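You operate a simulated robot arm through the tools that you are given. There is no shell and no other tool. Be economical: measure what you need, move in short steps, check, and stop when the job is done.

You are at the controls of a simulated robot arm. One attempt, no reset.

Task
The welder's reset button has popped: cool the heater, push reset in and try it at 300.
Fine: heat off, blower on till the hot lamp is out; at the ready lamp heat off again, blower left on.

The check looks at the end state, three seconds after you hand in, the way a careful person would. Anything else that was tipped, shoved, dropped, spilled or broken makes it a failure.

Robot
A 7-joint arm with a two-finger parallel gripper on a trunk, on a base that drives. Base frame: it is fixed to the floor where the robot stands at the start and does not move with it; the origin is under the middle of the robot, x ahead of it, y to its left, z up. Lengths are in m, angles in rad, forces in N, time in s.
With the tool pointing down near the work surface it reaches from about 0.32 to 0.74 m from the robot's upright axis, wherever it stands. Its first joint turns from -2.496 to 2.496 rad. Places, roughly: black screen of the welder [0.6, -0.1, 1.3]; blower switch of the welder [0.5, -0.7, 1]; heat dial of the welder [0.6, 0, 1.3]; reset button [0.6, 0.1, 1.3]. Payload 3 kg.
Tool frame: the origin (TCP) lies between the finger pads and is the grasp point; the fingertips stand 0.03 m ahead of it; z points along the fingers, y is the line along which they close. Largest opening 0.094 m; finger width 0.028, thickness 0.01; the body of the gripper, 0.05 by 0.096 m, starts 0.055 m behind the TCP.
Orientation is told as [roll, pitch, yaw] about the base's x, y, z axes, in that order, counted from this pose: with the fingers straight down and closing along the base's y, the tool's x points along the base's -x, its y along +y and its z along -z.

Tools
- The arm moves only by the tool nudge_tool. Its argument "moves" is a list of rows, each an object (a shift or turn left out is 0, a gripper value left out holds the last) with "xyz": the shift along the base's x, y, z in m, a list of three; "rotation": the turn, a rotation vector about the base's x, y, z in rad, a list of three; "fingers": the closure in counts, from 0 (fully open) to 255 (shut). In form: [{"xyz": [tx, ty, tz], "rotation": [wx, wy, wz], "fingers": fingers}, ...]. A call has 1 to 8 rows; each row shifts and turns the commanded pose from where the row before left it. A row lasts 0.2 s, in which the tool goes at most 0.05 m and 0.15 rad; a call with a longer step from one row to the next is refused whole, and so is a gripper value outside its range. A pose out of reach is approached as far as the arm can. The call stops where the force on the tool passes 90 N (or 10 N more than at its start, if that is more) or the arm is blocked; 0.2 s more then pass. The fingers move at their own pace (about 0.045 m/s each) and stop on an object; they squeeze with about 39 N. The grip force told is the motor's: it shows also when the fingers shut on nothing. Time passes only in rows, and 0.2 s behind the last, so rows that do not move let the fingers close. The reply holds the time, the measured pose of the TCP, the force on the tool along the base axes, the opening and the grip force, in the units named above and with some noise, with the torque about the TCP (base axes, N m) and any sound that the robot's microphone picked up, and new pictures: "show" is both (left out), scene, wrist or none.
- Cameras (640 x 400 px; columns grow to the right, rows downward): "scene" is now at [0.0525, 0.0982, 1.9059]; the picture's right is [-0.44, -0.90, 0.00], its down [-0.54, 0.26, -0.80] and it looks along [0.72, -0.35, -0.60] (base axes); focal length 261 px, centre (320, 200). "wrist" rides on the gripper at [0.076, 0.014, -0.102] in the tool frame; the picture's right is [-0.18, 0.98, 0.00], its down [-0.75, -0.14, -0.64] and it looks along [-0.63, -0.12, 0.77] (tool axes); focal length 243 px, centre (320, 200). There is no depth. A picture from a camera that has moved, and an enlarged one, comes with that camera's place and axes in the base frame and with its lens.
- move_column(by): slides the trunk up (or, below 0, down) by that many m; the arm and the scene camera ride with it, the base frame stays. It gives what a move gives, with no picture.
- drive_base(legs): drives the robot by 1 to 6 legs, each [ahead, left, turn to the left] in m, m and rad, along the robot's own axes; the way and the turn of a leg run together, so that a leg with both is an arc; at most 1.5 m and 3.142 rad a leg. The arm and the cameras ride along, it lands a little off, and it stops where it bumps. It gives what a move gives, and a new picture of the scene camera.
- head_to(pan, tilt): turns the head with the scene camera to pan (to the left, within 2.496 rad either way) and tilt (down, from -0.506 to 1.204), counted from straight ahead of the robot. It gives what a move gives, and a new picture of the scene camera.
- enlarge(camera, box): a new picture of the part [left, top, right, bottom] of that camera's present view, enlarged. It takes no simulated time.
- close_job(): hands the job in; it is judged then, once.

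Go step by step. Nothing tells you exact positions but the pictures and the camera data: compare them with the known pose of the tool, close in by small moves and look again before you grip or let go. The budget is 120 turns and 260 pictures, counting those below and the enlarged ones. Unless the task says otherwise, let go and move clear before handing in, and close with one line.

The tools are called after "Request:" as name(argument=value, ...) on one line, values as JSON. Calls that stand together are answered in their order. nudge_tool: Moves the arm, as the interface text tells. Its arguments: {"type":"object","properties":{"moves":{"type":"array"},"show":{"type":"string","enum":["both","scene","wrist","none"]}},"required":["moves"]} The other tools are called the same way: move_column (by) slides the trunk up or down; drive_base (legs) drives the base; head_to (pan, tilt) turns the head that bears the scene camera; enlarge (camera, box) takes an enlarged picture of a part of a camera's view; close_job () hands the job in.

At the start:

```text
clock: 0.0
position: [0.5352, -0.1971, 1.5499]
orientation: [0.002, 0.003, 0.001]
force: [-0.2, -0.6, 0.6]
torque: [0.02, -0.01, -0.02]
opening: 0.094
gripper_force: 0.0
trunk travel left (down, up): [-0.337, 0.053]
robot x, y, heading: [0.0011, -0.0013, -0.003]
head pan, tilt: [-0.456, 0.642]
```

scene: 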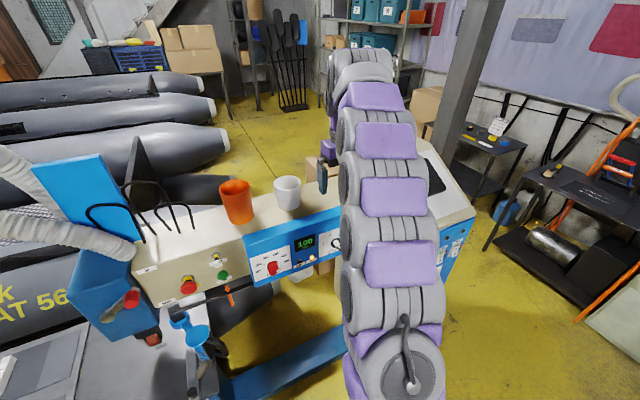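
wrist: 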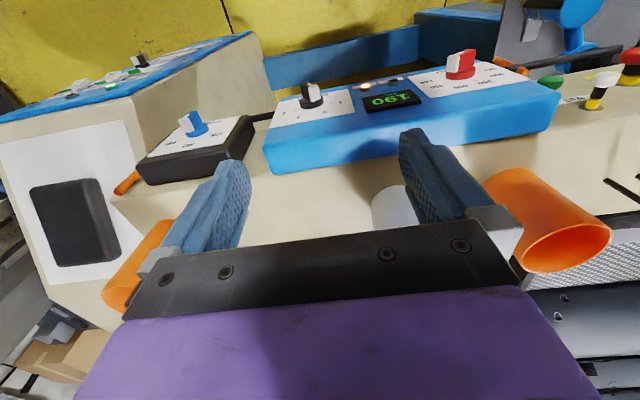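

I see a welder console with a blue panel carrying a red dial, a green display and a black/white knob. I'll zoom in on the panel from both cameras before moving.

Request:
enlarge(camera="scene", box=[230, 200, 350, 290])

Request:
enlarge(camera="scene", box=[130, 230, 270, 320])

Request:
enlarge(camera="wrist", box=[240, 30, 640, 200])

Request:
enlarge(camera="wrist", box=[20, 40, 280, 210])

```text
4.44 times, centred on (290, 245) of scene
camera zoom: at [0.0525, 0.0982, 1.9059], right [-0.44, -0.9, 0.0], down [-0.54, 0.26, -0.8], along [0.72, -0.35, -0.6], focal length 1159 px, centre (453, 0)
```

zoom: 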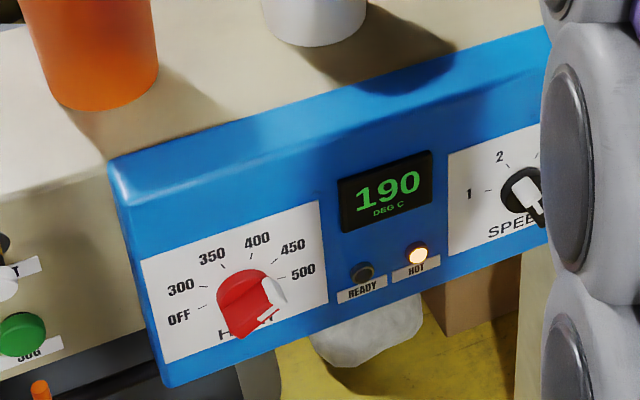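

```text
4.44 times, centred on (200, 275) of scene
camera zoom: at [0.0525, 0.0982, 1.9059], right [-0.44, -0.9, 0.0], down [-0.54, 0.26, -0.8], along [0.72, -0.35, -0.6], focal length 1159 px, centre (853, -133)
```

zoom: 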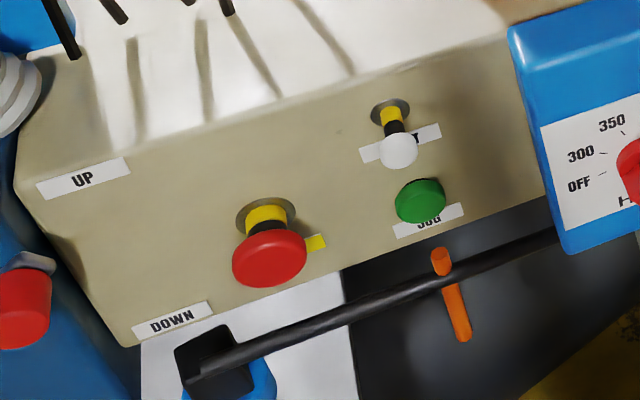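

```text
1.60 times, centred on (440, 115) of wrist
camera zoom: at [0.4595, -0.1822, 1.6534], right [0.18, 0.98, 0.0], down [0.75, -0.14, 0.64], along [0.63, -0.12, -0.77], focal length 388 px, centre (128, 336)
```

zoom: 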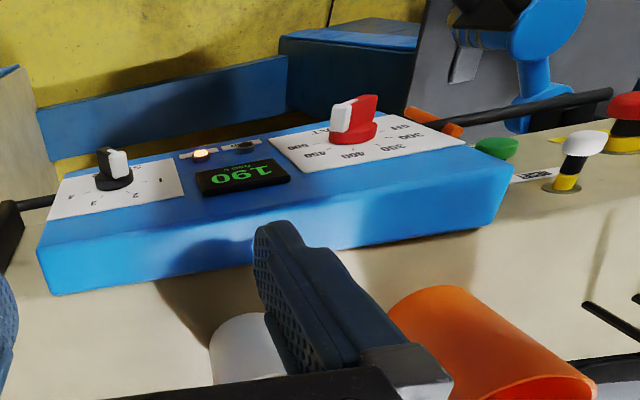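

```text
2.35 times, centred on (150, 125) of wrist
camera zoom: at [0.4595, -0.1822, 1.6534], right [0.18, 0.98, 0.0], down [0.75, -0.14, 0.64], along [0.63, -0.12, -0.77], focal length 571 px, centre (720, 376)
```

zoom: 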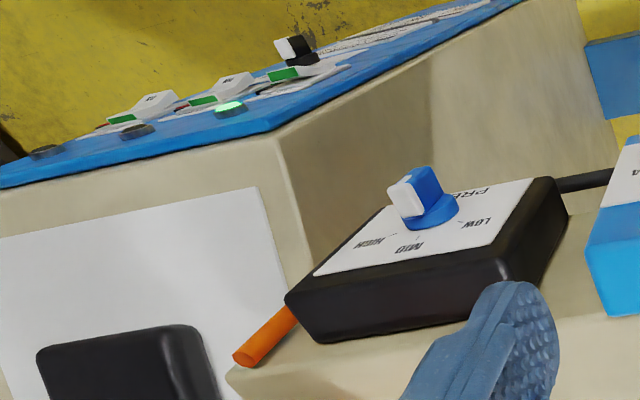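

The console shows 190, HOT lit, and the RESET button (white cap with a yellow collar showing) is out. Now I'll look at the right console for the blower.

Request:
head_to(pan=-0.95, tilt=0.75)

Request:
enlarge(camera="scene", box=[200, 150, 440, 300])

```text
clock: 0.9
position: [0.5327, -0.1962, 1.5495]
orientation: [0.001, -0.001, 0.001]
force: [0.9, -0.4, 0.3]
torque: [0.02, 0.01, 0.02]
opening: 0.0938
gripper_force: 0.1
trunk travel left (down, up): [-0.337, 0.053]
robot x, y, heading: [0.0018, -0.0021, -0.002]
head pan, tilt: [-0.949, 0.75]
camera scene: at [0.0226, 0.0682, 1.8968], right [-0.81, -0.58, 0.0], down [-0.4, 0.55, -0.73], along [0.42, -0.59, -0.68], focal length 261 px, centre (320, 200)
```

scene: 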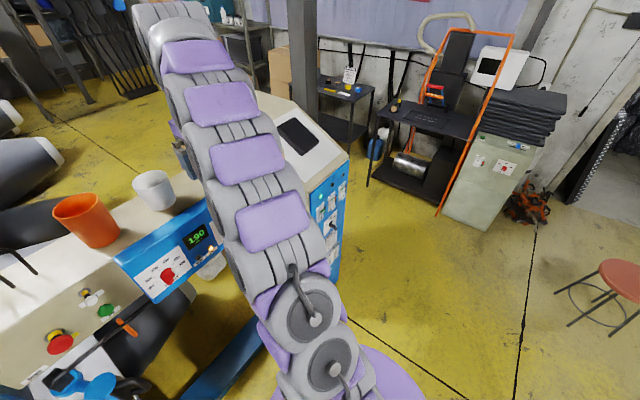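

```text
2.67 times, centred on (320, 225) of scene
camera zoom: at [0.0226, 0.0682, 1.8968], right [-0.81, -0.58, 0.0], down [-0.4, 0.55, -0.73], along [0.42, -0.59, -0.68], focal length 696 px, centre (320, 133)
```

zoom: 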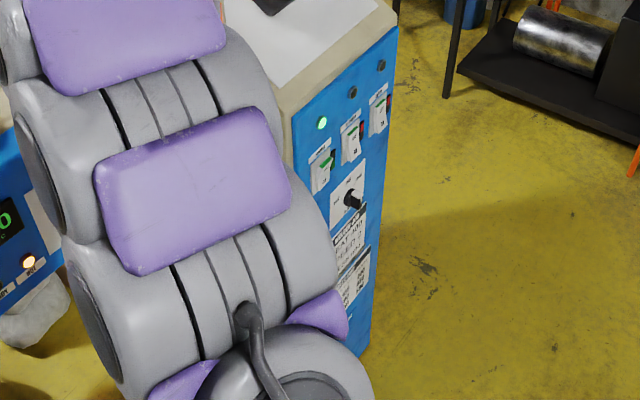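

The cabinet on the right carries three rockers, a rotary switch and instructions. I'll back off and move right to see it properly.

Request:
drive_base(legs=[[-0.35, 0, 0], [0, -0.6, 0]])

Request:
head_to(pan=0.1, tilt=0.75)

```text
clock: 6.2
position: [0.1795, -0.8005, 1.5517]
orientation: [0.0, -0.002, -0.002]
force: [-0.4, -0.9, -0.4]
torque: [-0.03, 0.01, 0.03]
opening: 0.0941
gripper_force: 0.2
trunk travel left (down, up): [-0.337, 0.053]
robot x, y, heading: [-0.3524, -0.6057, 0.002]
head pan, tilt: [-0.949, 0.75]
camera scene: at [-0.3302, -0.5342, 1.8966], right [-0.81, -0.58, 0.0], down [-0.4, 0.55, -0.73], along [0.42, -0.6, -0.68], focal length 261 px, centre (320, 200)
```

scene: 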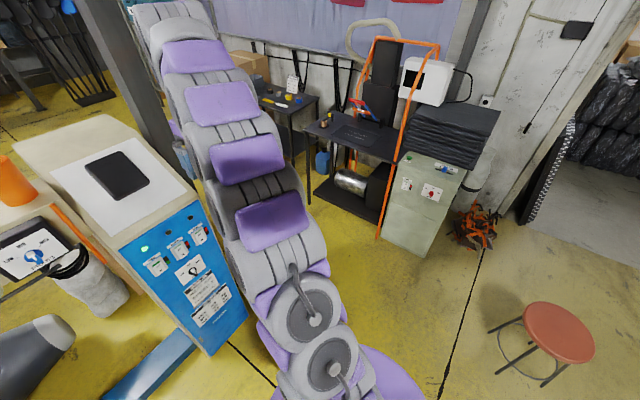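

```text
clock: 7.5
position: [0.1777, -0.807, 1.5508]
orientation: [0.003, -0.002, -0.002]
force: [-0.8, -0.2, 0.8]
torque: [0.04, 0.01, 0.01]
opening: 0.0939
gripper_force: 0.1
trunk travel left (down, up): [-0.337, 0.053]
robot x, y, heading: [-0.3534, -0.6076, -0.0]
head pan, tilt: [0.099, 0.75]
camera scene: at [-0.2961, -0.4653, 1.8969], right [0.1, -1.0, 0.0], down [-0.68, -0.07, -0.73], along [0.73, 0.07, -0.68], focal length 261 px, centre (320, 200)
```

scene: 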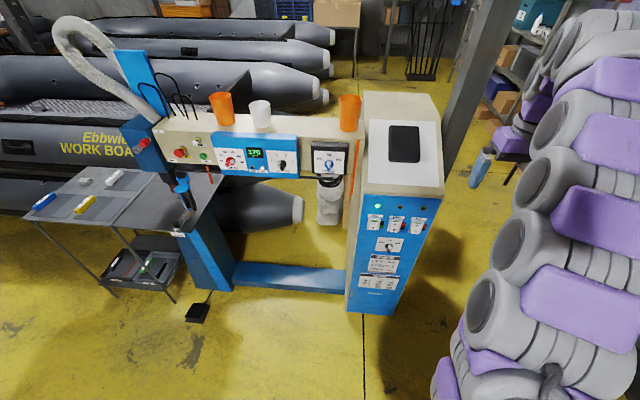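

Great overall view. Zooming in on both panels.

Request:
enlarge(camera="scene", box=[340, 190, 440, 252])

Request:
enlarge(camera="scene", box=[340, 245, 440, 307])

Request:
enlarge(camera="scene", box=[205, 130, 305, 192])

Request:
enlarge(camera="scene", box=[125, 110, 225, 172])

Request:
enlarge(camera="scene", box=[290, 80, 450, 180])

```text
6.40 times, centred on (390, 221) of scene
camera zoom: at [-0.2961, -0.4653, 1.8969], right [0.1, -1.0, 0.0], down [-0.68, -0.07, -0.73], along [0.73, 0.07, -0.68], focal length 1669 px, centre (-128, 66)
```

zoom: 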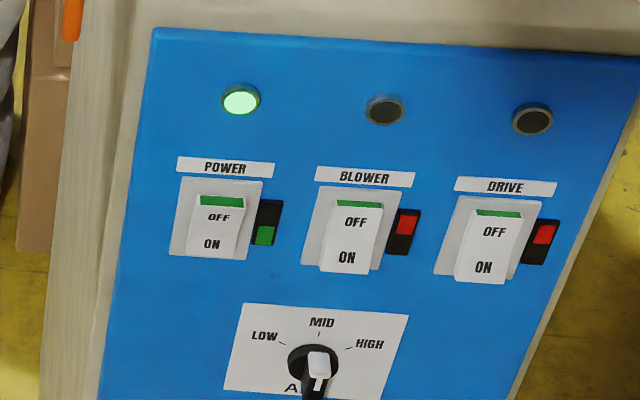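

```text
6.40 times, centred on (390, 276) of scene
camera zoom: at [-0.2961, -0.4653, 1.8969], right [0.1, -1.0, 0.0], down [-0.68, -0.07, -0.73], along [0.73, 0.07, -0.68], focal length 1669 px, centre (-128, -286)
```

zoom: 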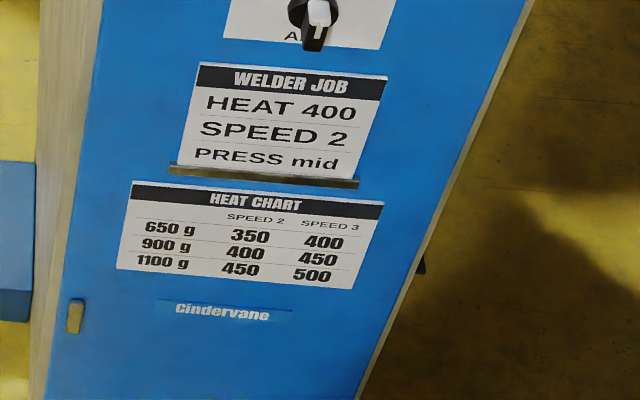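

```text
6.40 times, centred on (255, 161) of scene
camera zoom: at [-0.2961, -0.4653, 1.8969], right [0.1, -1.0, 0.0], down [-0.68, -0.07, -0.73], along [0.73, 0.07, -0.68], focal length 1669 px, centre (736, 450)
```

zoom: 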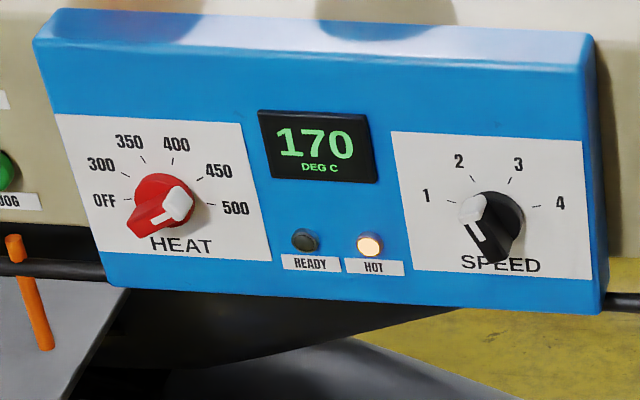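

```text
6.40 times, centred on (175, 141) of scene
camera zoom: at [-0.2961, -0.4653, 1.8969], right [0.1, -1.0, 0.0], down [-0.68, -0.07, -0.73], along [0.73, 0.07, -0.68], focal length 1669 px, centre (1248, 578)
```

zoom: 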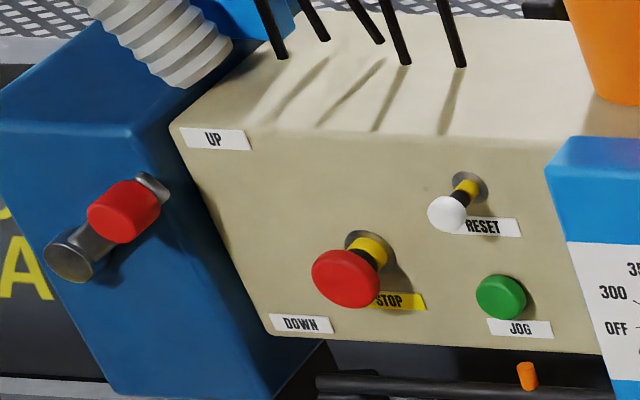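

```text
4.00 times, centred on (370, 130) of scene
camera zoom: at [-0.2961, -0.4653, 1.8969], right [0.1, -1.0, 0.0], down [-0.68, -0.07, -0.73], along [0.73, 0.07, -0.68], focal length 1043 px, centre (120, 480)
```

zoom: 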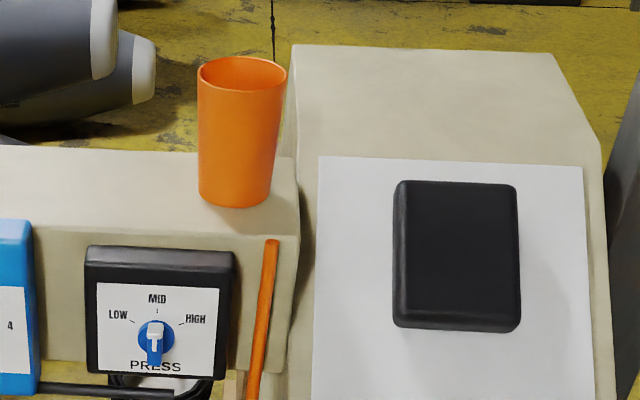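

Findings: the panels are vertical, facing −x. Heat dial centre ≈ (0.58, −0.002, 1.268), HOT lamp lit, blower rocker ≈ (0.515, −0.725, 1.005) and off. First I'll level the tool to point at +x in the free space here.

Request:
nudge_tool(moves=[{"rotation": [0, -0.15, 0], "fingers": 255}, {"rotation": [0, -0.15, 0]}, {"rotation": [0, -0.15, 0]}, {"rotation": [0, -0.15, 0]}, {"rotation": [0, -0.15, 0]}, {"rotation": [0, -0.15, 0]}], show="none")

Request:
nudge_tool(moves=[{"rotation": [0, -0.15, 0]}, {"rotation": [0, -0.15, 0]}, {"rotation": [0, -0.15, 0]}, {"rotation": [0, -0.15, 0]}, {"rotation": [0, -0.071, 0]}], show="both")

```text
clock: 8.9
position: [0.1776, -0.8054, 1.5517]
orientation: [0.004, -0.906, -0.004]
force: [0.2, 0.0, 0.5]
torque: [0.01, -0.03, 0.04]
opening: 0.0001
gripper_force: 26.2
trunk travel left (down, up): [-0.337, 0.053]
robot x, y, heading: [-0.3522, -0.6058, -0.003]
head pan, tilt: [0.099, 0.75]
```

```text
clock: 10.1
position: [0.179, -0.8068, 1.5505]
orientation: [2.412, -1.565, -2.411]
force: [-0.9, 0.7, -0.6]
torque: [0.0, 0.03, -0.03]
opening: 0.0
gripper_force: 33.1
trunk travel left (down, up): [-0.337, 0.053]
robot x, y, heading: [-0.3517, -0.6084, 0.002]
head pan, tilt: [0.099, 0.75]
camera scene: at [-0.2977, -0.4645, 1.897], right [0.1, -1.0, 0.0], down [-0.68, -0.07, -0.73], along [0.73, 0.07, -0.68], focal length 261 px, centre (320, 200)
camera wrist: at [0.0768, -0.7924, 1.4761], right [0.0, 0.98, 0.19], down [-0.65, -0.14, 0.75], along [0.76, -0.12, 0.63], focal length 243 px, centre (320, 200)
```

scene: 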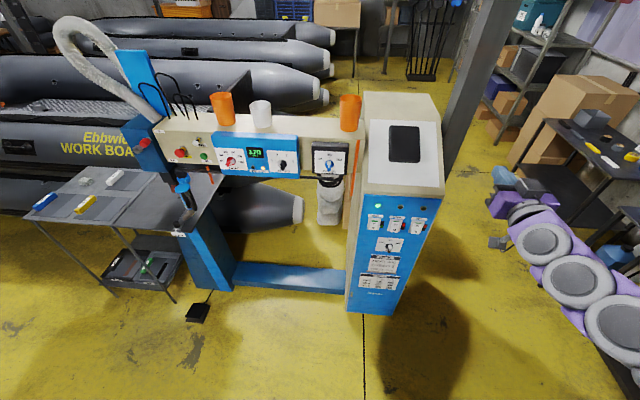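
wrist: 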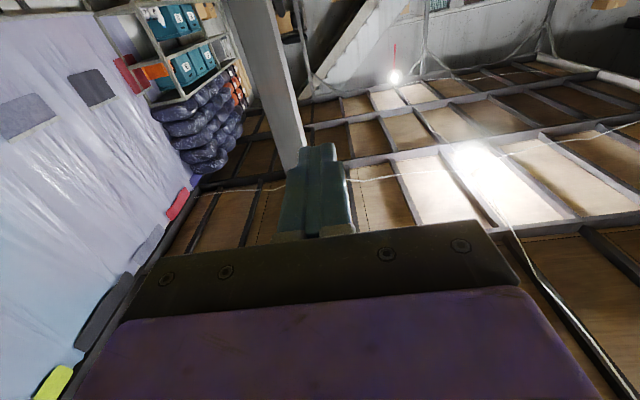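

Tool is level. I'll drive to a stand between the dial and the blower, from which both should be in reach and the lamps stay visible.

Request:
drive_base(legs=[[0, 0.29, 0], [0.25, 0, 0]])

Request:
nudge_tool(moves=[{"xyz": [-0.02, 0.045, 0]}, {"xyz": [-0.02, 0.045, 0]}, {"xyz": [0, 0.05, 0]}, {"xyz": [0, 0.05, 0]}, {"xyz": [0, 0.05, 0]}, {"xyz": [0, 0.05, 0]}, {"xyz": [0, 0.05, 0]}, {"xyz": [0, 0.05, 0]}], show="scene")

```text
clock: 13.6
position: [0.4262, -0.4858, 1.554]
orientation: [-1.747, -1.56, 1.749]
force: [0.0, 1.2, -0.6]
torque: [-0.02, -0.04, -0.05]
opening: 0.0
gripper_force: 32.8
trunk travel left (down, up): [-0.337, 0.053]
robot x, y, heading: [-0.1082, -0.3069, 0.004]
head pan, tilt: [0.099, 0.75]
camera scene: at [-0.0503, -0.1367, 1.8945], right [0.1, -0.99, 0.01], down [-0.68, -0.08, -0.73], along [0.73, 0.06, -0.68], focal length 261 px, centre (320, 200)
```

scene: 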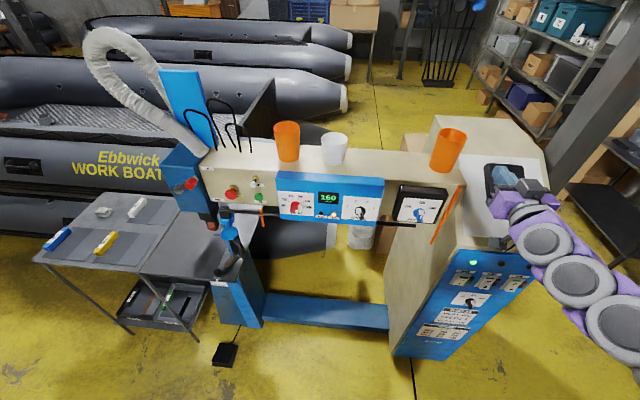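

```text
clock: 15.4
position: [0.4659, -0.2877, 1.5844]
orientation: [-1.739, -1.563, 1.741]
force: [-0.2, -0.3, -1.1]
torque: [0.01, -0.04, -0.04]
opening: 0.0
gripper_force: 32.5
out of reach, approached as far as the arm can: row 1, 2, 3, 4, 5, 6, 7, 8
trunk travel left (down, up): [-0.337, 0.053]
robot x, y, heading: [-0.1025, -0.3069, -0.003]
head pan, tilt: [0.099, 0.75]
camera scene: at [-0.0474, -0.1438, 1.8952], right [0.1, -1.0, 0.01], down [-0.68, -0.07, -0.73], along [0.73, 0.07, -0.68], focal length 261 px, centre (320, 200)
```

scene: 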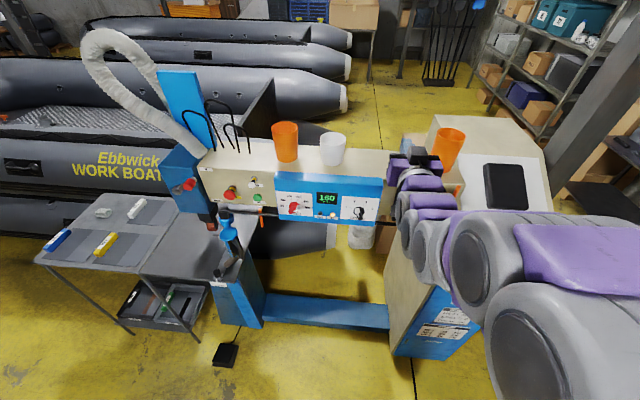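

The level tool is too near the robot's axis there. I'll back the base up a little and work with a longer reach.

Request:
drive_base(legs=[[-0.17, 0, 0]])

Request:
nudge_tool(moves=[{"xyz": [0.03, 0.0, -0.04]}, {"xyz": [0.03, 0.0, -0.04]}, {"xyz": [0.03, 0.0, -0.04]}], show="scene")

```text
clock: 16.8
position: [0.2908, -0.3123, 1.5868]
orientation: [2.0, -1.564, -1.999]
force: [-0.5, -0.2, 0.2]
torque: [0.0, -0.02, 0.04]
opening: 0.0
gripper_force: 33.6
trunk travel left (down, up): [-0.337, 0.053]
robot x, y, heading: [-0.272, -0.3131, -0.005]
head pan, tilt: [0.099, 0.75]
camera scene: at [-0.2193, -0.176, 1.8977], right [0.1, -1.0, -0.01], down [-0.68, -0.06, -0.73], along [0.73, 0.07, -0.68], focal length 261 px, centre (320, 200)
```

scene: 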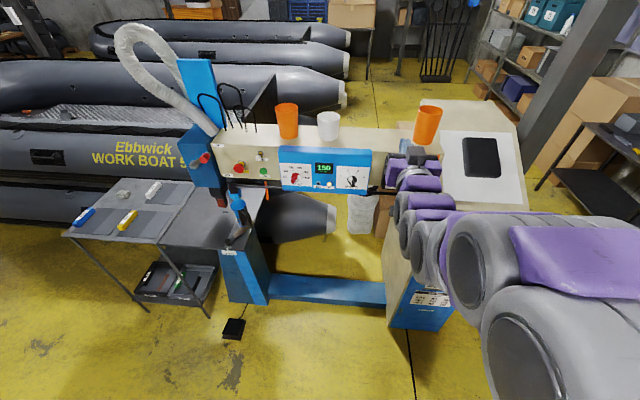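

```text
clock: 17.6
position: [0.3865, -0.3111, 1.4634]
orientation: [1.832, -1.567, -1.828]
force: [-0.1, -0.1, -0.5]
torque: [0.0, -0.05, 0.03]
opening: 0.0
gripper_force: 33.2
trunk travel left (down, up): [-0.337, 0.053]
robot x, y, heading: [-0.273, -0.312, -0.004]
head pan, tilt: [0.099, 0.75]
camera scene: at [-0.213, -0.1747, 1.8972], right [0.1, -1.0, -0.01], down [-0.68, -0.06, -0.73], along [0.72, 0.07, -0.68], focal length 261 px, centre (320, 200)
```

scene: 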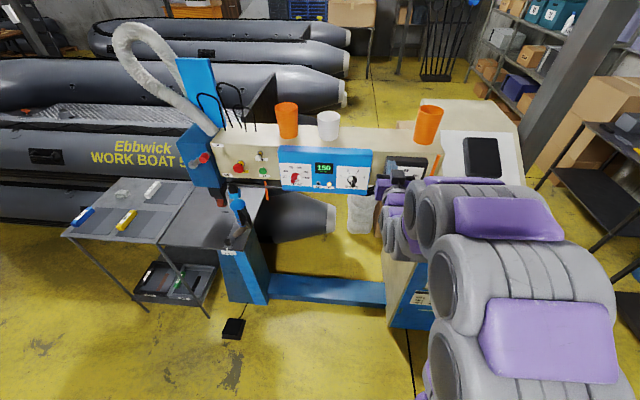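

Request:
enlarge(camera="scene", box=[275, 150, 339, 190])

Request:
nudge_tool(moves=[{"xyz": [0, 0.044, -0.018], "fingers": 0}, {"xyz": [0, 0.044, -0.018]}, {"xyz": [0, 0.044, -0.018]}, {"xyz": [0, 0.044, -0.018]}, {"xyz": [0, 0.044, -0.018]}, {"xyz": [0, 0.044, -0.018]}, {"xyz": [0, 0.044, -0.018]}])

```text
10.00 times, centred on (307, 170) of scene
camera zoom: at [-0.213, -0.1747, 1.8972], right [0.1, -1.0, -0.01], down [-0.68, -0.06, -0.73], along [0.72, 0.07, -0.68], focal length 2608 px, centre (450, 500)
```

zoom: 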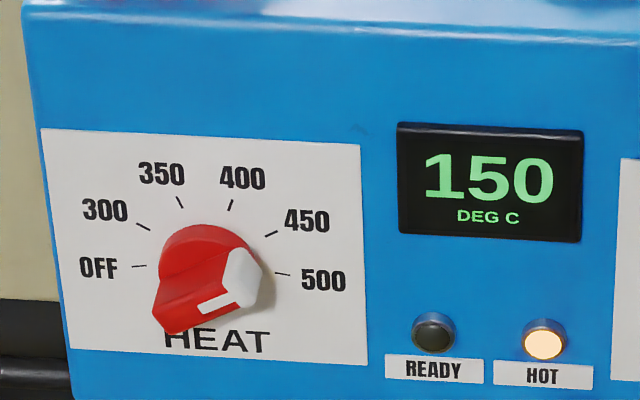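

```text
clock: 19.2
position: [0.3832, 0.0097, 1.3387]
orientation: [-2.345, -1.566, 2.345]
force: [0.0, 0.3, -0.1]
torque: [-0.02, 0.01, 0.05]
opening: 0.0939
gripper_force: 0.0
trunk travel left (down, up): [-0.337, 0.053]
robot x, y, heading: [-0.2733, -0.3109, -0.005]
head pan, tilt: [0.099, 0.75]
camera scene: at [-0.2164, -0.1519, 1.8957], right [0.1, -1.0, 0.01], down [-0.68, -0.07, -0.73], along [0.73, 0.07, -0.68], focal length 261 px, centre (320, 200)
camera wrist: at [0.2814, 0.0234, 1.2626], right [0.0, 0.98, 0.18], down [-0.64, -0.14, 0.75], along [0.77, -0.12, 0.63], focal length 243 px, centre (320, 200)
```

scene: 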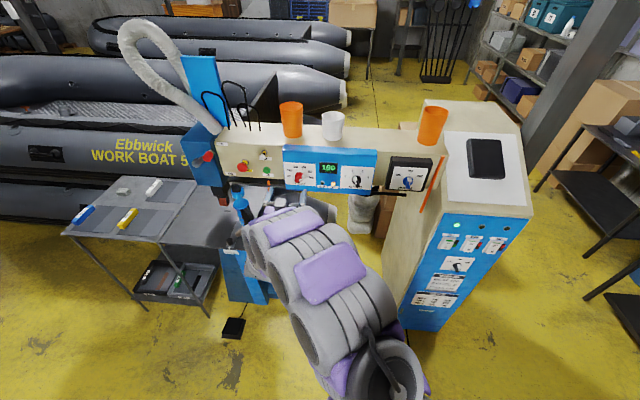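
wrist: 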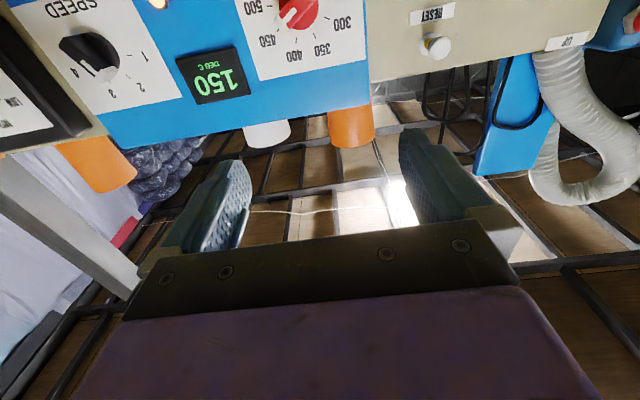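

Request:
enlarge(camera="wrist", box=[220, 0, 380, 100])

Request:
enlarge(camera="scene", box=[225, 140, 345, 215])

```text
4.00 times, centred on (300, 50) of wrist
camera zoom: at [0.2814, 0.0234, 1.2626], right [0.0, 0.98, 0.18], down [-0.64, -0.14, 0.75], along [0.77, -0.12, 0.63], focal length 970 px, centre (400, 800)
```

zoom: 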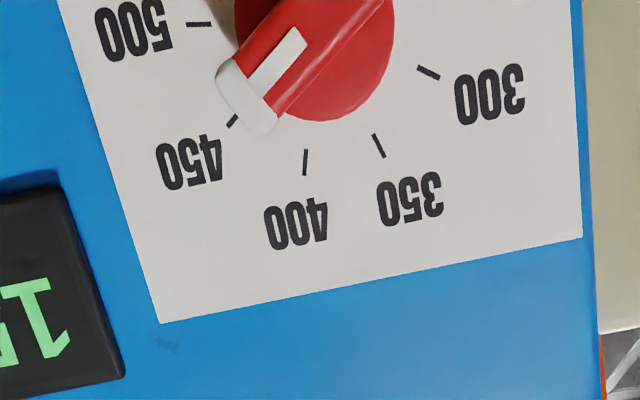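

```text
5.33 times, centred on (285, 178) of scene
camera zoom: at [-0.2164, -0.1519, 1.8957], right [0.1, -1.0, 0.01], down [-0.68, -0.07, -0.73], along [0.73, 0.07, -0.68], focal length 1391 px, centre (507, 320)
```

zoom: 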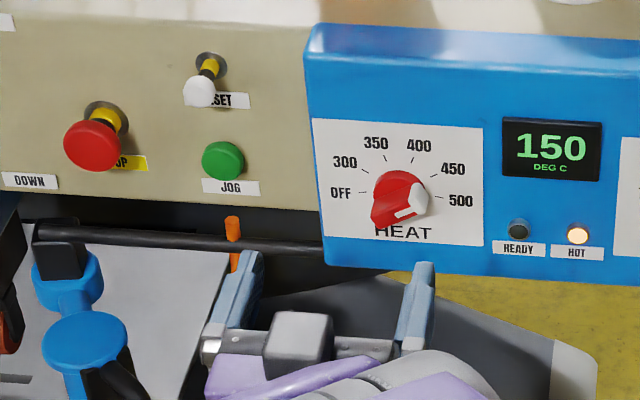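

The dial points at 450 (about 54° right of vertical). I'll roll the open gripper to straddle the bar and centre it in front of the dial.

Request:
nudge_tool(moves=[{"xyz": [0.01, -0.002, -0.012], "rotation": [0.15, 0, 0]}, {"xyz": [0.01, -0.002, -0.012], "rotation": [0.15, 0, 0]}, {"xyz": [0.01, -0.002, -0.012], "rotation": [0.15, 0, 0]}, {"xyz": [0.01, -0.002, -0.012], "rotation": [0.15, 0, 0]}, {"xyz": [0.01, -0.002, -0.012], "rotation": [0.15, 0, 0]}, {"xyz": [0.01, -0.002, -0.011], "rotation": [0.15, 0, 0]}, {"rotation": [0.04, 0, 0]}])

Request:
enlarge(camera="scene", box=[225, 140, 345, 215])

```text
clock: 20.8
position: [0.4425, -0.0035, 1.2679]
orientation: [1.573, -0.63, -1.575]
force: [0.8, 0.3, -0.5]
torque: [-0.01, 0.0, -0.03]
opening: 0.0939
gripper_force: 0.0
trunk travel left (down, up): [-0.337, 0.053]
robot x, y, heading: [-0.2746, -0.3083, -0.003]
head pan, tilt: [0.099, 0.75]
camera scene: at [-0.217, -0.1568, 1.8962], right [0.1, -1.0, 0.0], down [-0.68, -0.07, -0.73], along [0.73, 0.07, -0.68], focal length 261 px, centre (320, 200)
camera wrist: at [0.3407, 0.0663, 1.2365], right [0.0, 0.43, 0.9], down [-0.65, -0.69, 0.33], along [0.76, -0.58, 0.28], focal length 243 px, centre (320, 200)
```

scene: 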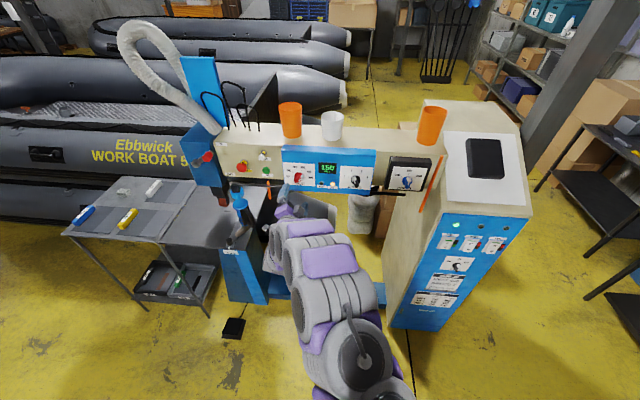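
wrist: 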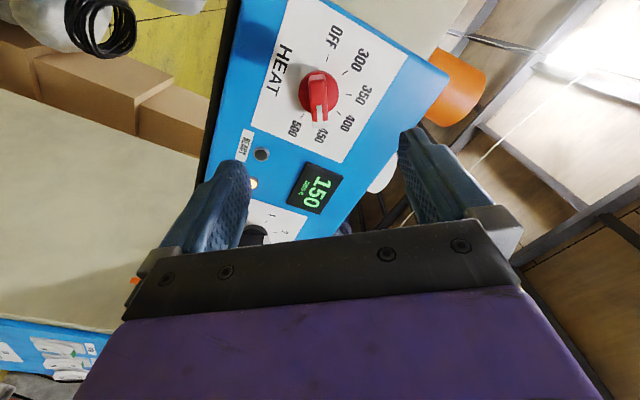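

```text
5.33 times, centred on (285, 178) of scene
camera zoom: at [-0.217, -0.1568, 1.8962], right [0.1, -1.0, 0.0], down [-0.68, -0.07, -0.73], along [0.73, 0.07, -0.68], focal length 1391 px, centre (507, 320)
```

zoom: 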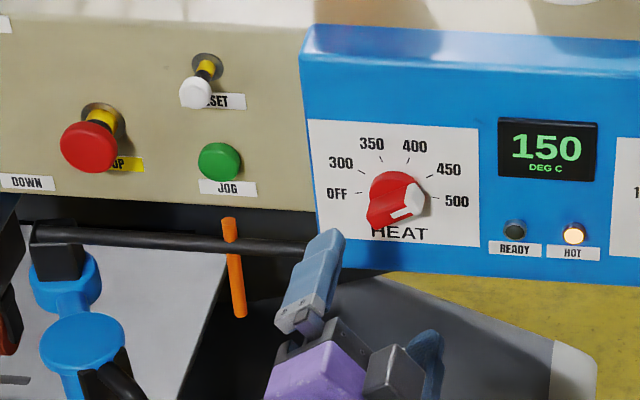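

Well aligned. Advancing toward the bar.

Request:
nudge_tool(moves=[{"xyz": [0.03, 0, 0]}, {"xyz": [0.03, 0, 0]}, {"xyz": [0.015, 0, 0]}, {"xyz": [0.01, 0, 0]}])

Request:
enlarge(camera="scene", box=[245, 140, 345, 202])

```text
clock: 21.8
position: [0.5275, -0.0053, 1.2688]
orientation: [1.571, -0.633, -1.575]
force: [0.1, 0.2, 0.0]
torque: [-0.01, 0.01, 0.01]
opening: 0.0938
gripper_force: 0.0
trunk travel left (down, up): [-0.337, 0.053]
robot x, y, heading: [-0.2736, -0.3137, -0.005]
head pan, tilt: [0.099, 0.75]
camera scene: at [-0.2156, -0.158, 1.8962], right [0.1, -1.0, 0.0], down [-0.68, -0.07, -0.73], along [0.73, 0.07, -0.68], focal length 261 px, centre (320, 200)
camera wrist: at [0.4258, 0.0645, 1.2359], right [0.0, 0.43, 0.9], down [-0.65, -0.69, 0.33], along [0.76, -0.58, 0.28], focal length 243 px, centre (320, 200)
```

scene: 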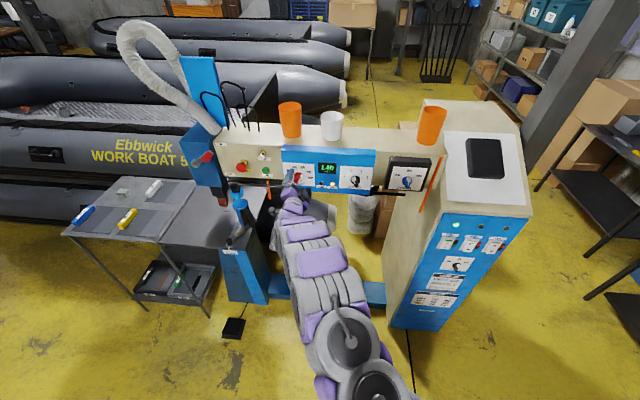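
wrist: 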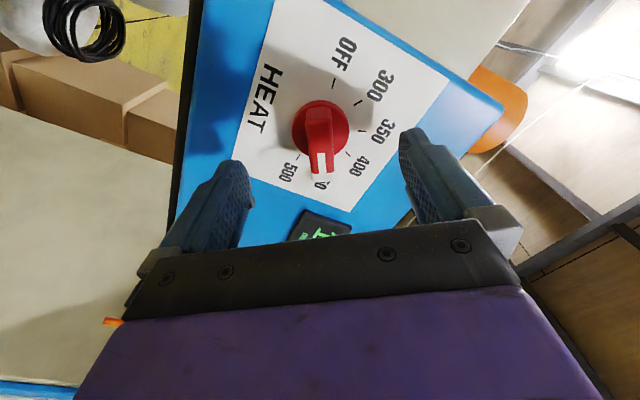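

```text
6.40 times, centred on (295, 171) of scene
camera zoom: at [-0.2156, -0.158, 1.8962], right [0.1, -1.0, 0.0], down [-0.68, -0.07, -0.73], along [0.73, 0.07, -0.68], focal length 1669 px, centre (480, 386)
```

zoom: 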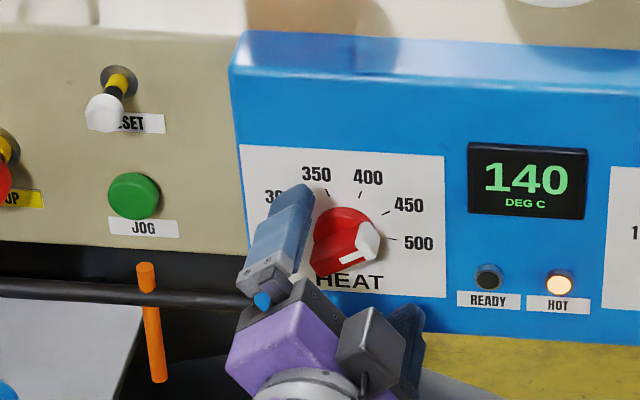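

Request:
nudge_tool(moves=[{"xyz": [0.008, 0, 0]}, {"xyz": [0.007, 0, 0]}])

Request:
enlarge(camera="scene", box=[265, 155, 329, 195])

Request:
enlarge(camera="wrist", box=[220, 80, 460, 230])

```text
clock: 22.4
position: [0.541, -0.0055, 1.2688]
orientation: [1.574, -0.632, -1.576]
force: [0.3, 0.7, -0.1]
torque: [-0.02, 0.01, -0.01]
opening: 0.0943
gripper_force: 0.1
trunk travel left (down, up): [-0.337, 0.053]
robot x, y, heading: [-0.2769, -0.3095, -0.006]
head pan, tilt: [0.099, 0.75]
camera scene: at [-0.216, -0.1578, 1.8962], right [0.1, -1.0, 0.0], down [-0.68, -0.07, -0.73], along [0.73, 0.07, -0.68], focal length 261 px, centre (320, 200)
camera wrist: at [0.4397, 0.0652, 1.2354], right [0.0, 0.43, 0.9], down [-0.64, -0.69, 0.33], along [0.76, -0.58, 0.28], focal length 243 px, centre (320, 200)
```

scene: 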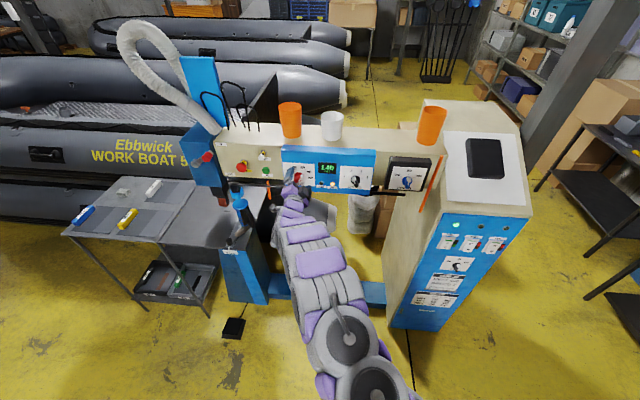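
wrist: 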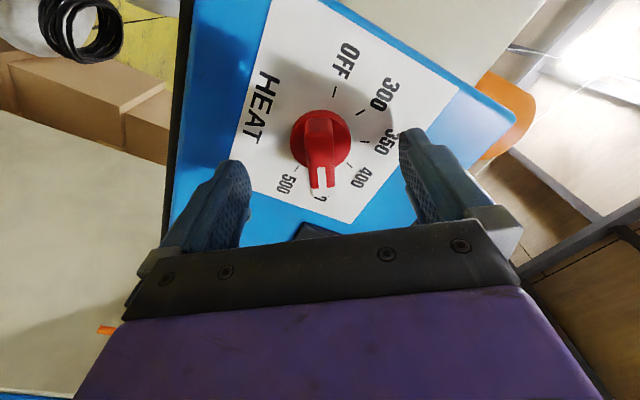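

```text
10.00 times, centred on (297, 175) of scene
camera zoom: at [-0.216, -0.1578, 1.8962], right [0.1, -1.0, 0.0], down [-0.68, -0.07, -0.73], along [0.73, 0.07, -0.68], focal length 2608 px, centre (550, 450)
```

zoom: 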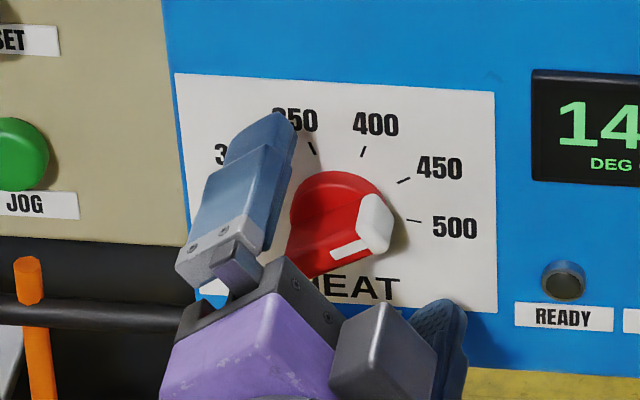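

```text
2.67 times, centred on (340, 155) of wrist
camera zoom: at [0.4397, 0.0652, 1.2354], right [0.0, 0.43, 0.9], down [-0.64, -0.69, 0.33], along [0.76, -0.58, 0.28], focal length 647 px, centre (267, 320)
```

zoom: 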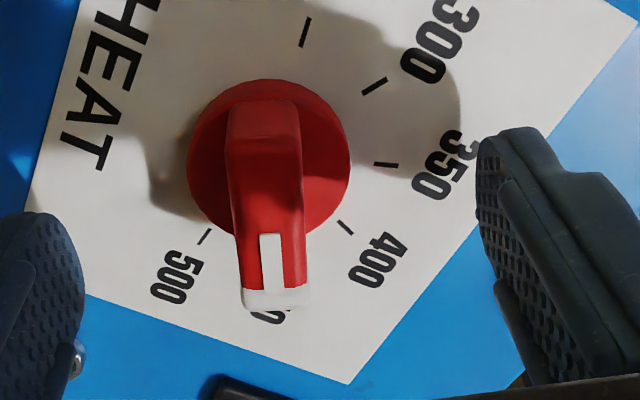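

Request:
nudge_tool(moves=[{"xyz": [0.006, 0.001, 0]}, {"xyz": [0.005, 0.001, 0]}, {"xyz": [0.004, 0, 0]}], show="wrist")

Request:
enlarge(camera="scene", box=[265, 155, 329, 195])

```text
clock: 23.2
position: [0.5569, -0.0034, 1.2698]
orientation: [1.574, -0.63, -1.577]
force: [-2.8, -0.2, 0.2]
torque: [-0.05, 0.1, -0.07]
opening: 0.0936
gripper_force: 0.0
trunk travel left (down, up): [-0.337, 0.053]
robot x, y, heading: [-0.2766, -0.305, 0.001]
head pan, tilt: [0.099, 0.75]
camera wrist: at [0.4548, 0.0668, 1.2369], right [0.0, 0.43, 0.9], down [-0.64, -0.69, 0.33], along [0.76, -0.58, 0.28], focal length 243 px, centre (320, 200)
```

wrist: 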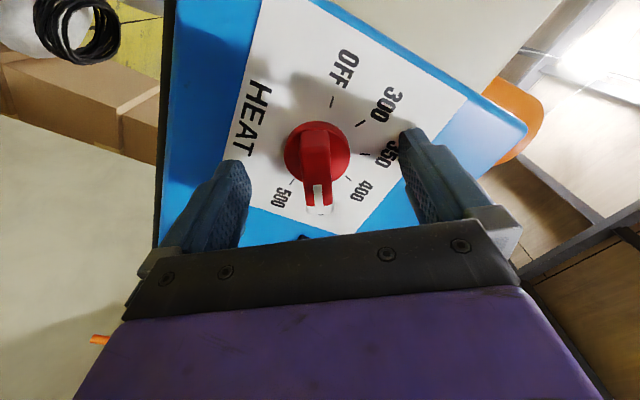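

```text
10.00 times, centred on (297, 175) of scene
camera zoom: at [-0.2174, -0.1583, 1.8963], right [0.1, -1.0, 0.0], down [-0.68, -0.07, -0.73], along [0.73, 0.07, -0.68], focal length 2608 px, centre (550, 450)
```

zoom: 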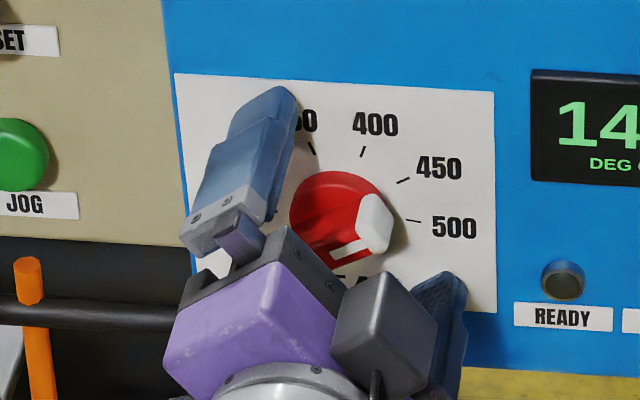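

A light contact with the panel (−2.8 N). I'll back off 4 mm and close on the bar.

Request:
nudge_tool(moves=[{"xyz": [-0.005, 0, 0]}, {"fingers": 255}, {}, {}, {}, {}, {}], show="wrist")

Request:
enlarge(camera="scene", box=[265, 155, 329, 195])

```text
clock: 24.8
position: [0.5518, -0.0029, 1.2686]
orientation: [1.574, -0.632, -1.575]
force: [-2.7, -0.5, -0.8]
torque: [-0.01, -0.11, 0.03]
opening: 0.0371
gripper_force: 44.8
trunk travel left (down, up): [-0.337, 0.053]
robot x, y, heading: [-0.276, -0.3092, -0.004]
head pan, tilt: [0.099, 0.75]
camera wrist: at [0.4499, 0.0674, 1.2361], right [0.0, 0.43, 0.9], down [-0.64, -0.69, 0.33], along [0.76, -0.58, 0.28], focal length 243 px, centre (320, 200)
```

wrist: 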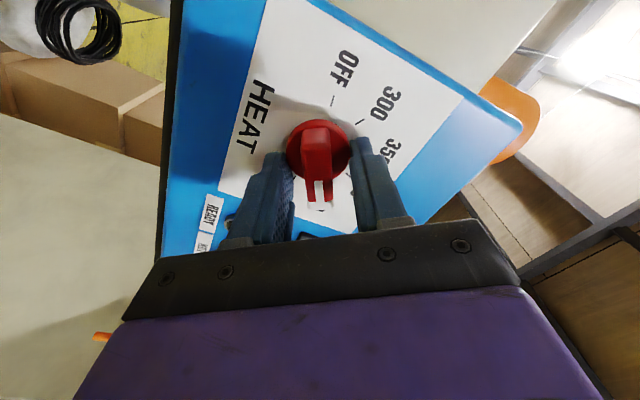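

```text
10.00 times, centred on (297, 175) of scene
camera zoom: at [-0.2165, -0.1579, 1.8962], right [0.1, -1.0, 0.0], down [-0.68, -0.07, -0.73], along [0.73, 0.07, -0.68], focal length 2608 px, centre (550, 450)
```

zoom: 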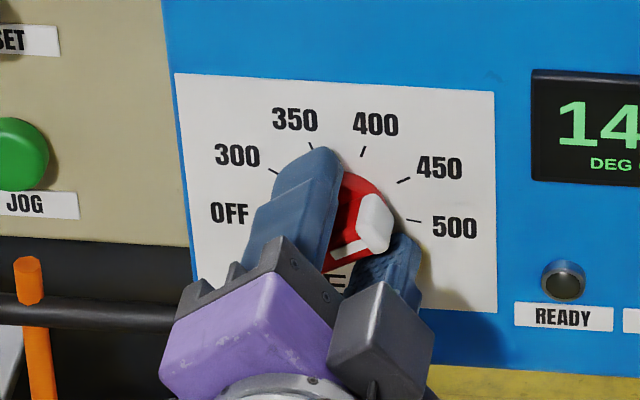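

The fingers closed on the round base (37 mm). I'll open slightly, back off ~1 cm and close on the bar itself.

Request:
nudge_tool(moves=[{"fingers": 100}, {}, {"xyz": [-0.011, 0, 0]}, {"fingers": 255}, {}, {}, {}], show="wrist")

Request:
enlarge(camera="scene", box=[265, 155, 329, 195])

```text
clock: 26.4
position: [0.5415, -0.0033, 1.2694]
orientation: [1.572, -0.629, -1.574]
force: [0.2, -2.3, -1.7]
torque: [0.0, 0.01, 0.05]
opening: 0.0152
gripper_force: 41.4
trunk travel left (down, up): [-0.337, 0.053]
robot x, y, heading: [-0.2728, -0.3069, -0.003]
head pan, tilt: [0.099, 0.75]
camera wrist: at [0.4393, 0.0675, 1.2363], right [0.0, 0.43, 0.9], down [-0.65, -0.69, 0.33], along [0.76, -0.58, 0.28], focal length 243 px, centre (320, 200)
```

wrist: 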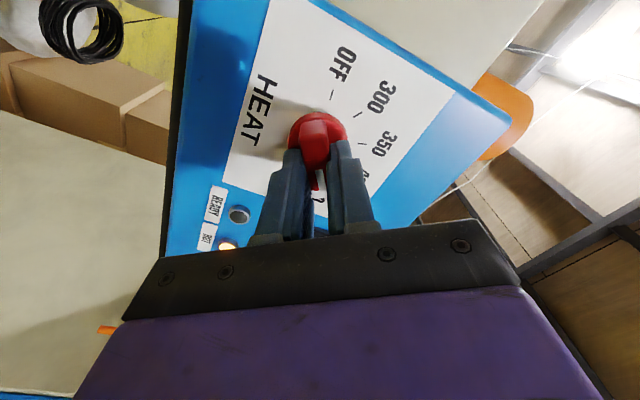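

```text
10.00 times, centred on (297, 175) of scene
camera zoom: at [-0.2153, -0.1586, 1.8962], right [0.1, -1.0, 0.0], down [-0.68, -0.07, -0.73], along [0.73, 0.07, -0.68], focal length 2608 px, centre (550, 450)
```

zoom: 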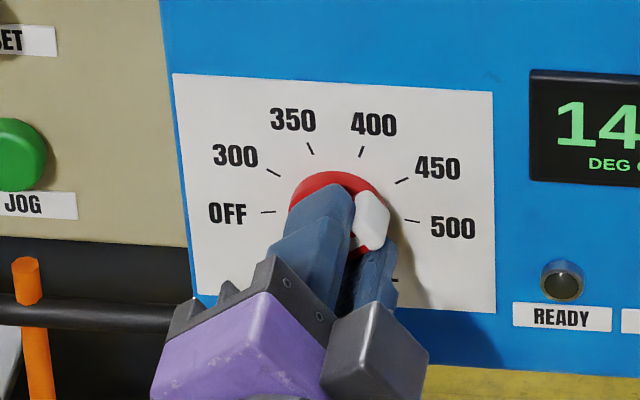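

The bar is gripped (15 mm). Turning it counter-clockwise toward OFF.

Request:
nudge_tool(moves=[{"rotation": [-0.1, 0, 0]}, {"rotation": [-0.15, 0, 0]}, {"rotation": [-0.15, 0, 0]}, {"rotation": [-0.15, 0, 0]}, {"rotation": [-0.15, 0, 0]}], show="wrist")

Request:
enlarge(camera="scene", box=[265, 155, 329, 195])

```text
clock: 27.6
position: [0.5412, 0.0021, 1.2718]
orientation: [1.608, -1.333, -1.604]
force: [12.1, 11.1, 22.1]
torque: [0.13, 0.66, 0.2]
opening: 0.0146
gripper_force: 45.3
trunk travel left (down, up): [-0.337, 0.053]
robot x, y, heading: [-0.2728, -0.309, 0.001]
head pan, tilt: [0.099, 0.75]
camera wrist: at [0.4395, 0.0323, 1.2005], right [0.0, 0.91, 0.41], down [-0.65, -0.31, 0.69], along [0.76, -0.26, 0.59], focal length 243 px, centre (320, 200)
```

wrist: 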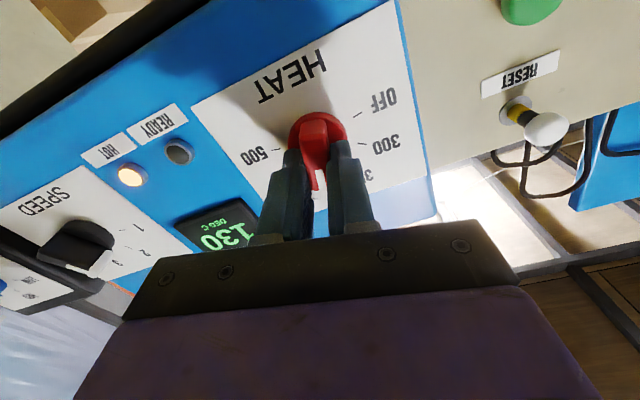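

```text
10.00 times, centred on (297, 175) of scene
camera zoom: at [-0.217, -0.1535, 1.8962], right [0.1, -1.0, 0.0], down [-0.68, -0.07, -0.73], along [0.73, 0.07, -0.68], focal length 2608 px, centre (550, 450)
```

zoom: 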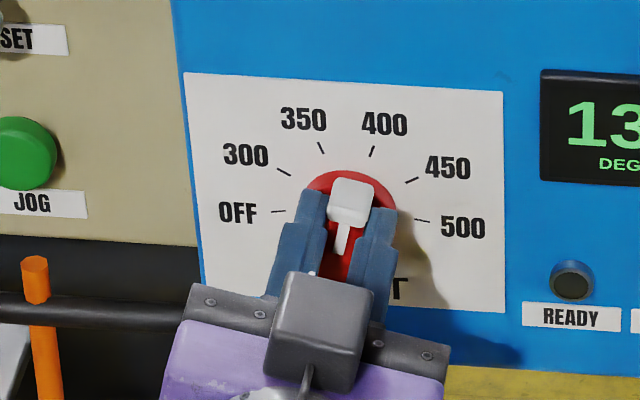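

Turning works, but there's a side load, so the dial's axis lies slightly toward +y/+z. I'll shift to relieve it and go on.

Request:
nudge_tool(moves=[{"xyz": [-0.001, 0.004, 0.003]}, {"rotation": [-0.15, 0, 0]}, {"rotation": [-0.15, 0, 0]}, {"rotation": [-0.15, 0, 0]}], show="none")

Request:
enlarge(camera="scene", box=[265, 155, 329, 195])

```text
clock: 28.6
position: [0.5408, 0.0034, 1.2707]
orientation: [-1.584, -1.357, 1.587]
force: [17.4, 11.7, 13.8]
torque: [0.04, -1.1, 0.24]
opening: 0.0147
gripper_force: 44.7
trunk travel left (down, up): [-0.337, 0.053]
robot x, y, heading: [-0.273, -0.3062, -0.001]
head pan, tilt: [0.099, 0.75]
```

```text
10.00 times, centred on (297, 175) of scene
camera zoom: at [-0.2136, -0.1519, 1.8957], right [0.1, -1.0, 0.01], down [-0.68, -0.07, -0.73], along [0.73, 0.07, -0.69], focal length 2608 px, centre (550, 450)
```

zoom: 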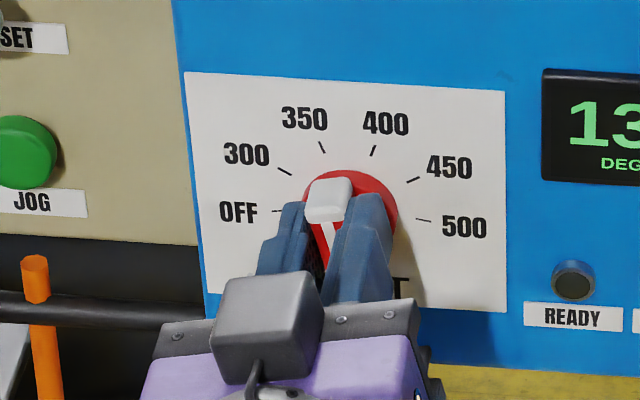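

Request:
nudge_tool(moves=[{"xyz": [0.002, 0.002, 0.002], "rotation": [-0.1, 0, 0]}, {"rotation": [-0.15, 0, 0]}, {"rotation": [-0.15, 0, 0]}, {"rotation": [-0.15, 0, 0]}], show="none")

Request:
enlarge(camera="scene", box=[265, 155, 329, 195])

```text
clock: 29.6
position: [0.5411, 0.0062, 1.2691]
orientation: [-1.561, -0.804, 1.57]
force: [-19.0, 8.1, -21.5]
torque: [0.12, 0.55, -0.79]
opening: 0.0151
gripper_force: 45.1
trunk travel left (down, up): [-0.337, 0.053]
robot x, y, heading: [-0.2789, -0.308, -0.003]
head pan, tilt: [0.099, 0.75]
```

```text
10.00 times, centred on (297, 175) of scene
camera zoom: at [-0.2164, -0.1491, 1.8951], right [0.1, -1.0, 0.01], down [-0.68, -0.07, -0.73], along [0.73, 0.07, -0.68], focal length 2608 px, centre (550, 450)
```

zoom: 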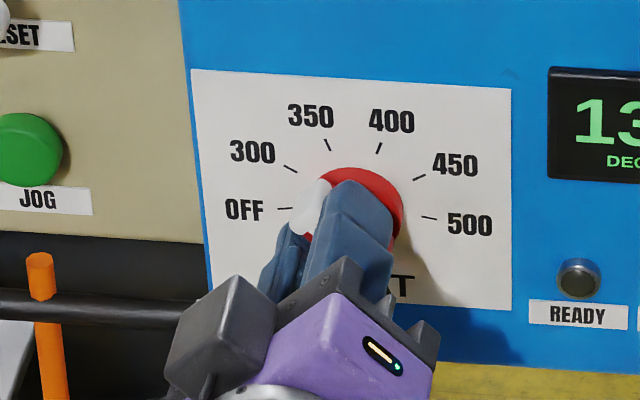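

Request:
nudge_tool(moves=[{"xyz": [-0.002, 0.001, -0.003], "rotation": [-0.1, 0, 0]}, {"rotation": [-0.15, 0, 0]}, {"rotation": [-0.15, 0, 0]}, {"xyz": [0, 0, -0.001], "rotation": [-0.15, 0, 0]}], show="none")

Request:
enlarge(camera="scene", box=[265, 155, 329, 195])

```text
clock: 30.6
position: [0.5403, 0.0079, 1.2665]
orientation: [-1.567, -0.255, 1.577]
force: [-5.5, 16.5, -27.4]
torque: [0.17, 0.45, -0.67]
opening: 0.015
gripper_force: 44.7
trunk travel left (down, up): [-0.337, 0.053]
robot x, y, heading: [-0.274, -0.311, -0.003]
head pan, tilt: [0.099, 0.75]
```

```text
10.00 times, centred on (297, 175) of scene
camera zoom: at [-0.2093, -0.1432, 1.8944], right [0.1, -1.0, 0.01], down [-0.68, -0.07, -0.73], along [0.72, 0.06, -0.69], focal length 2608 px, centre (550, 450)
```

zoom: 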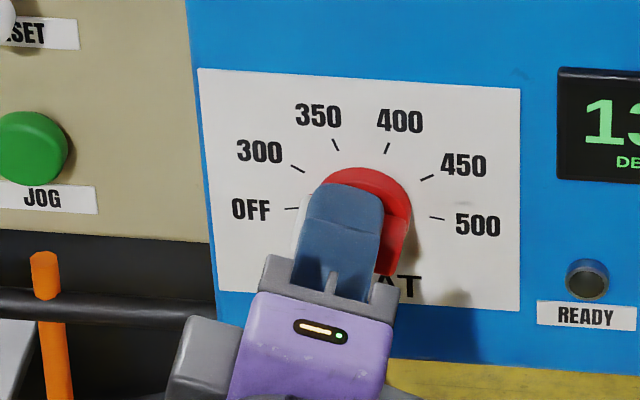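

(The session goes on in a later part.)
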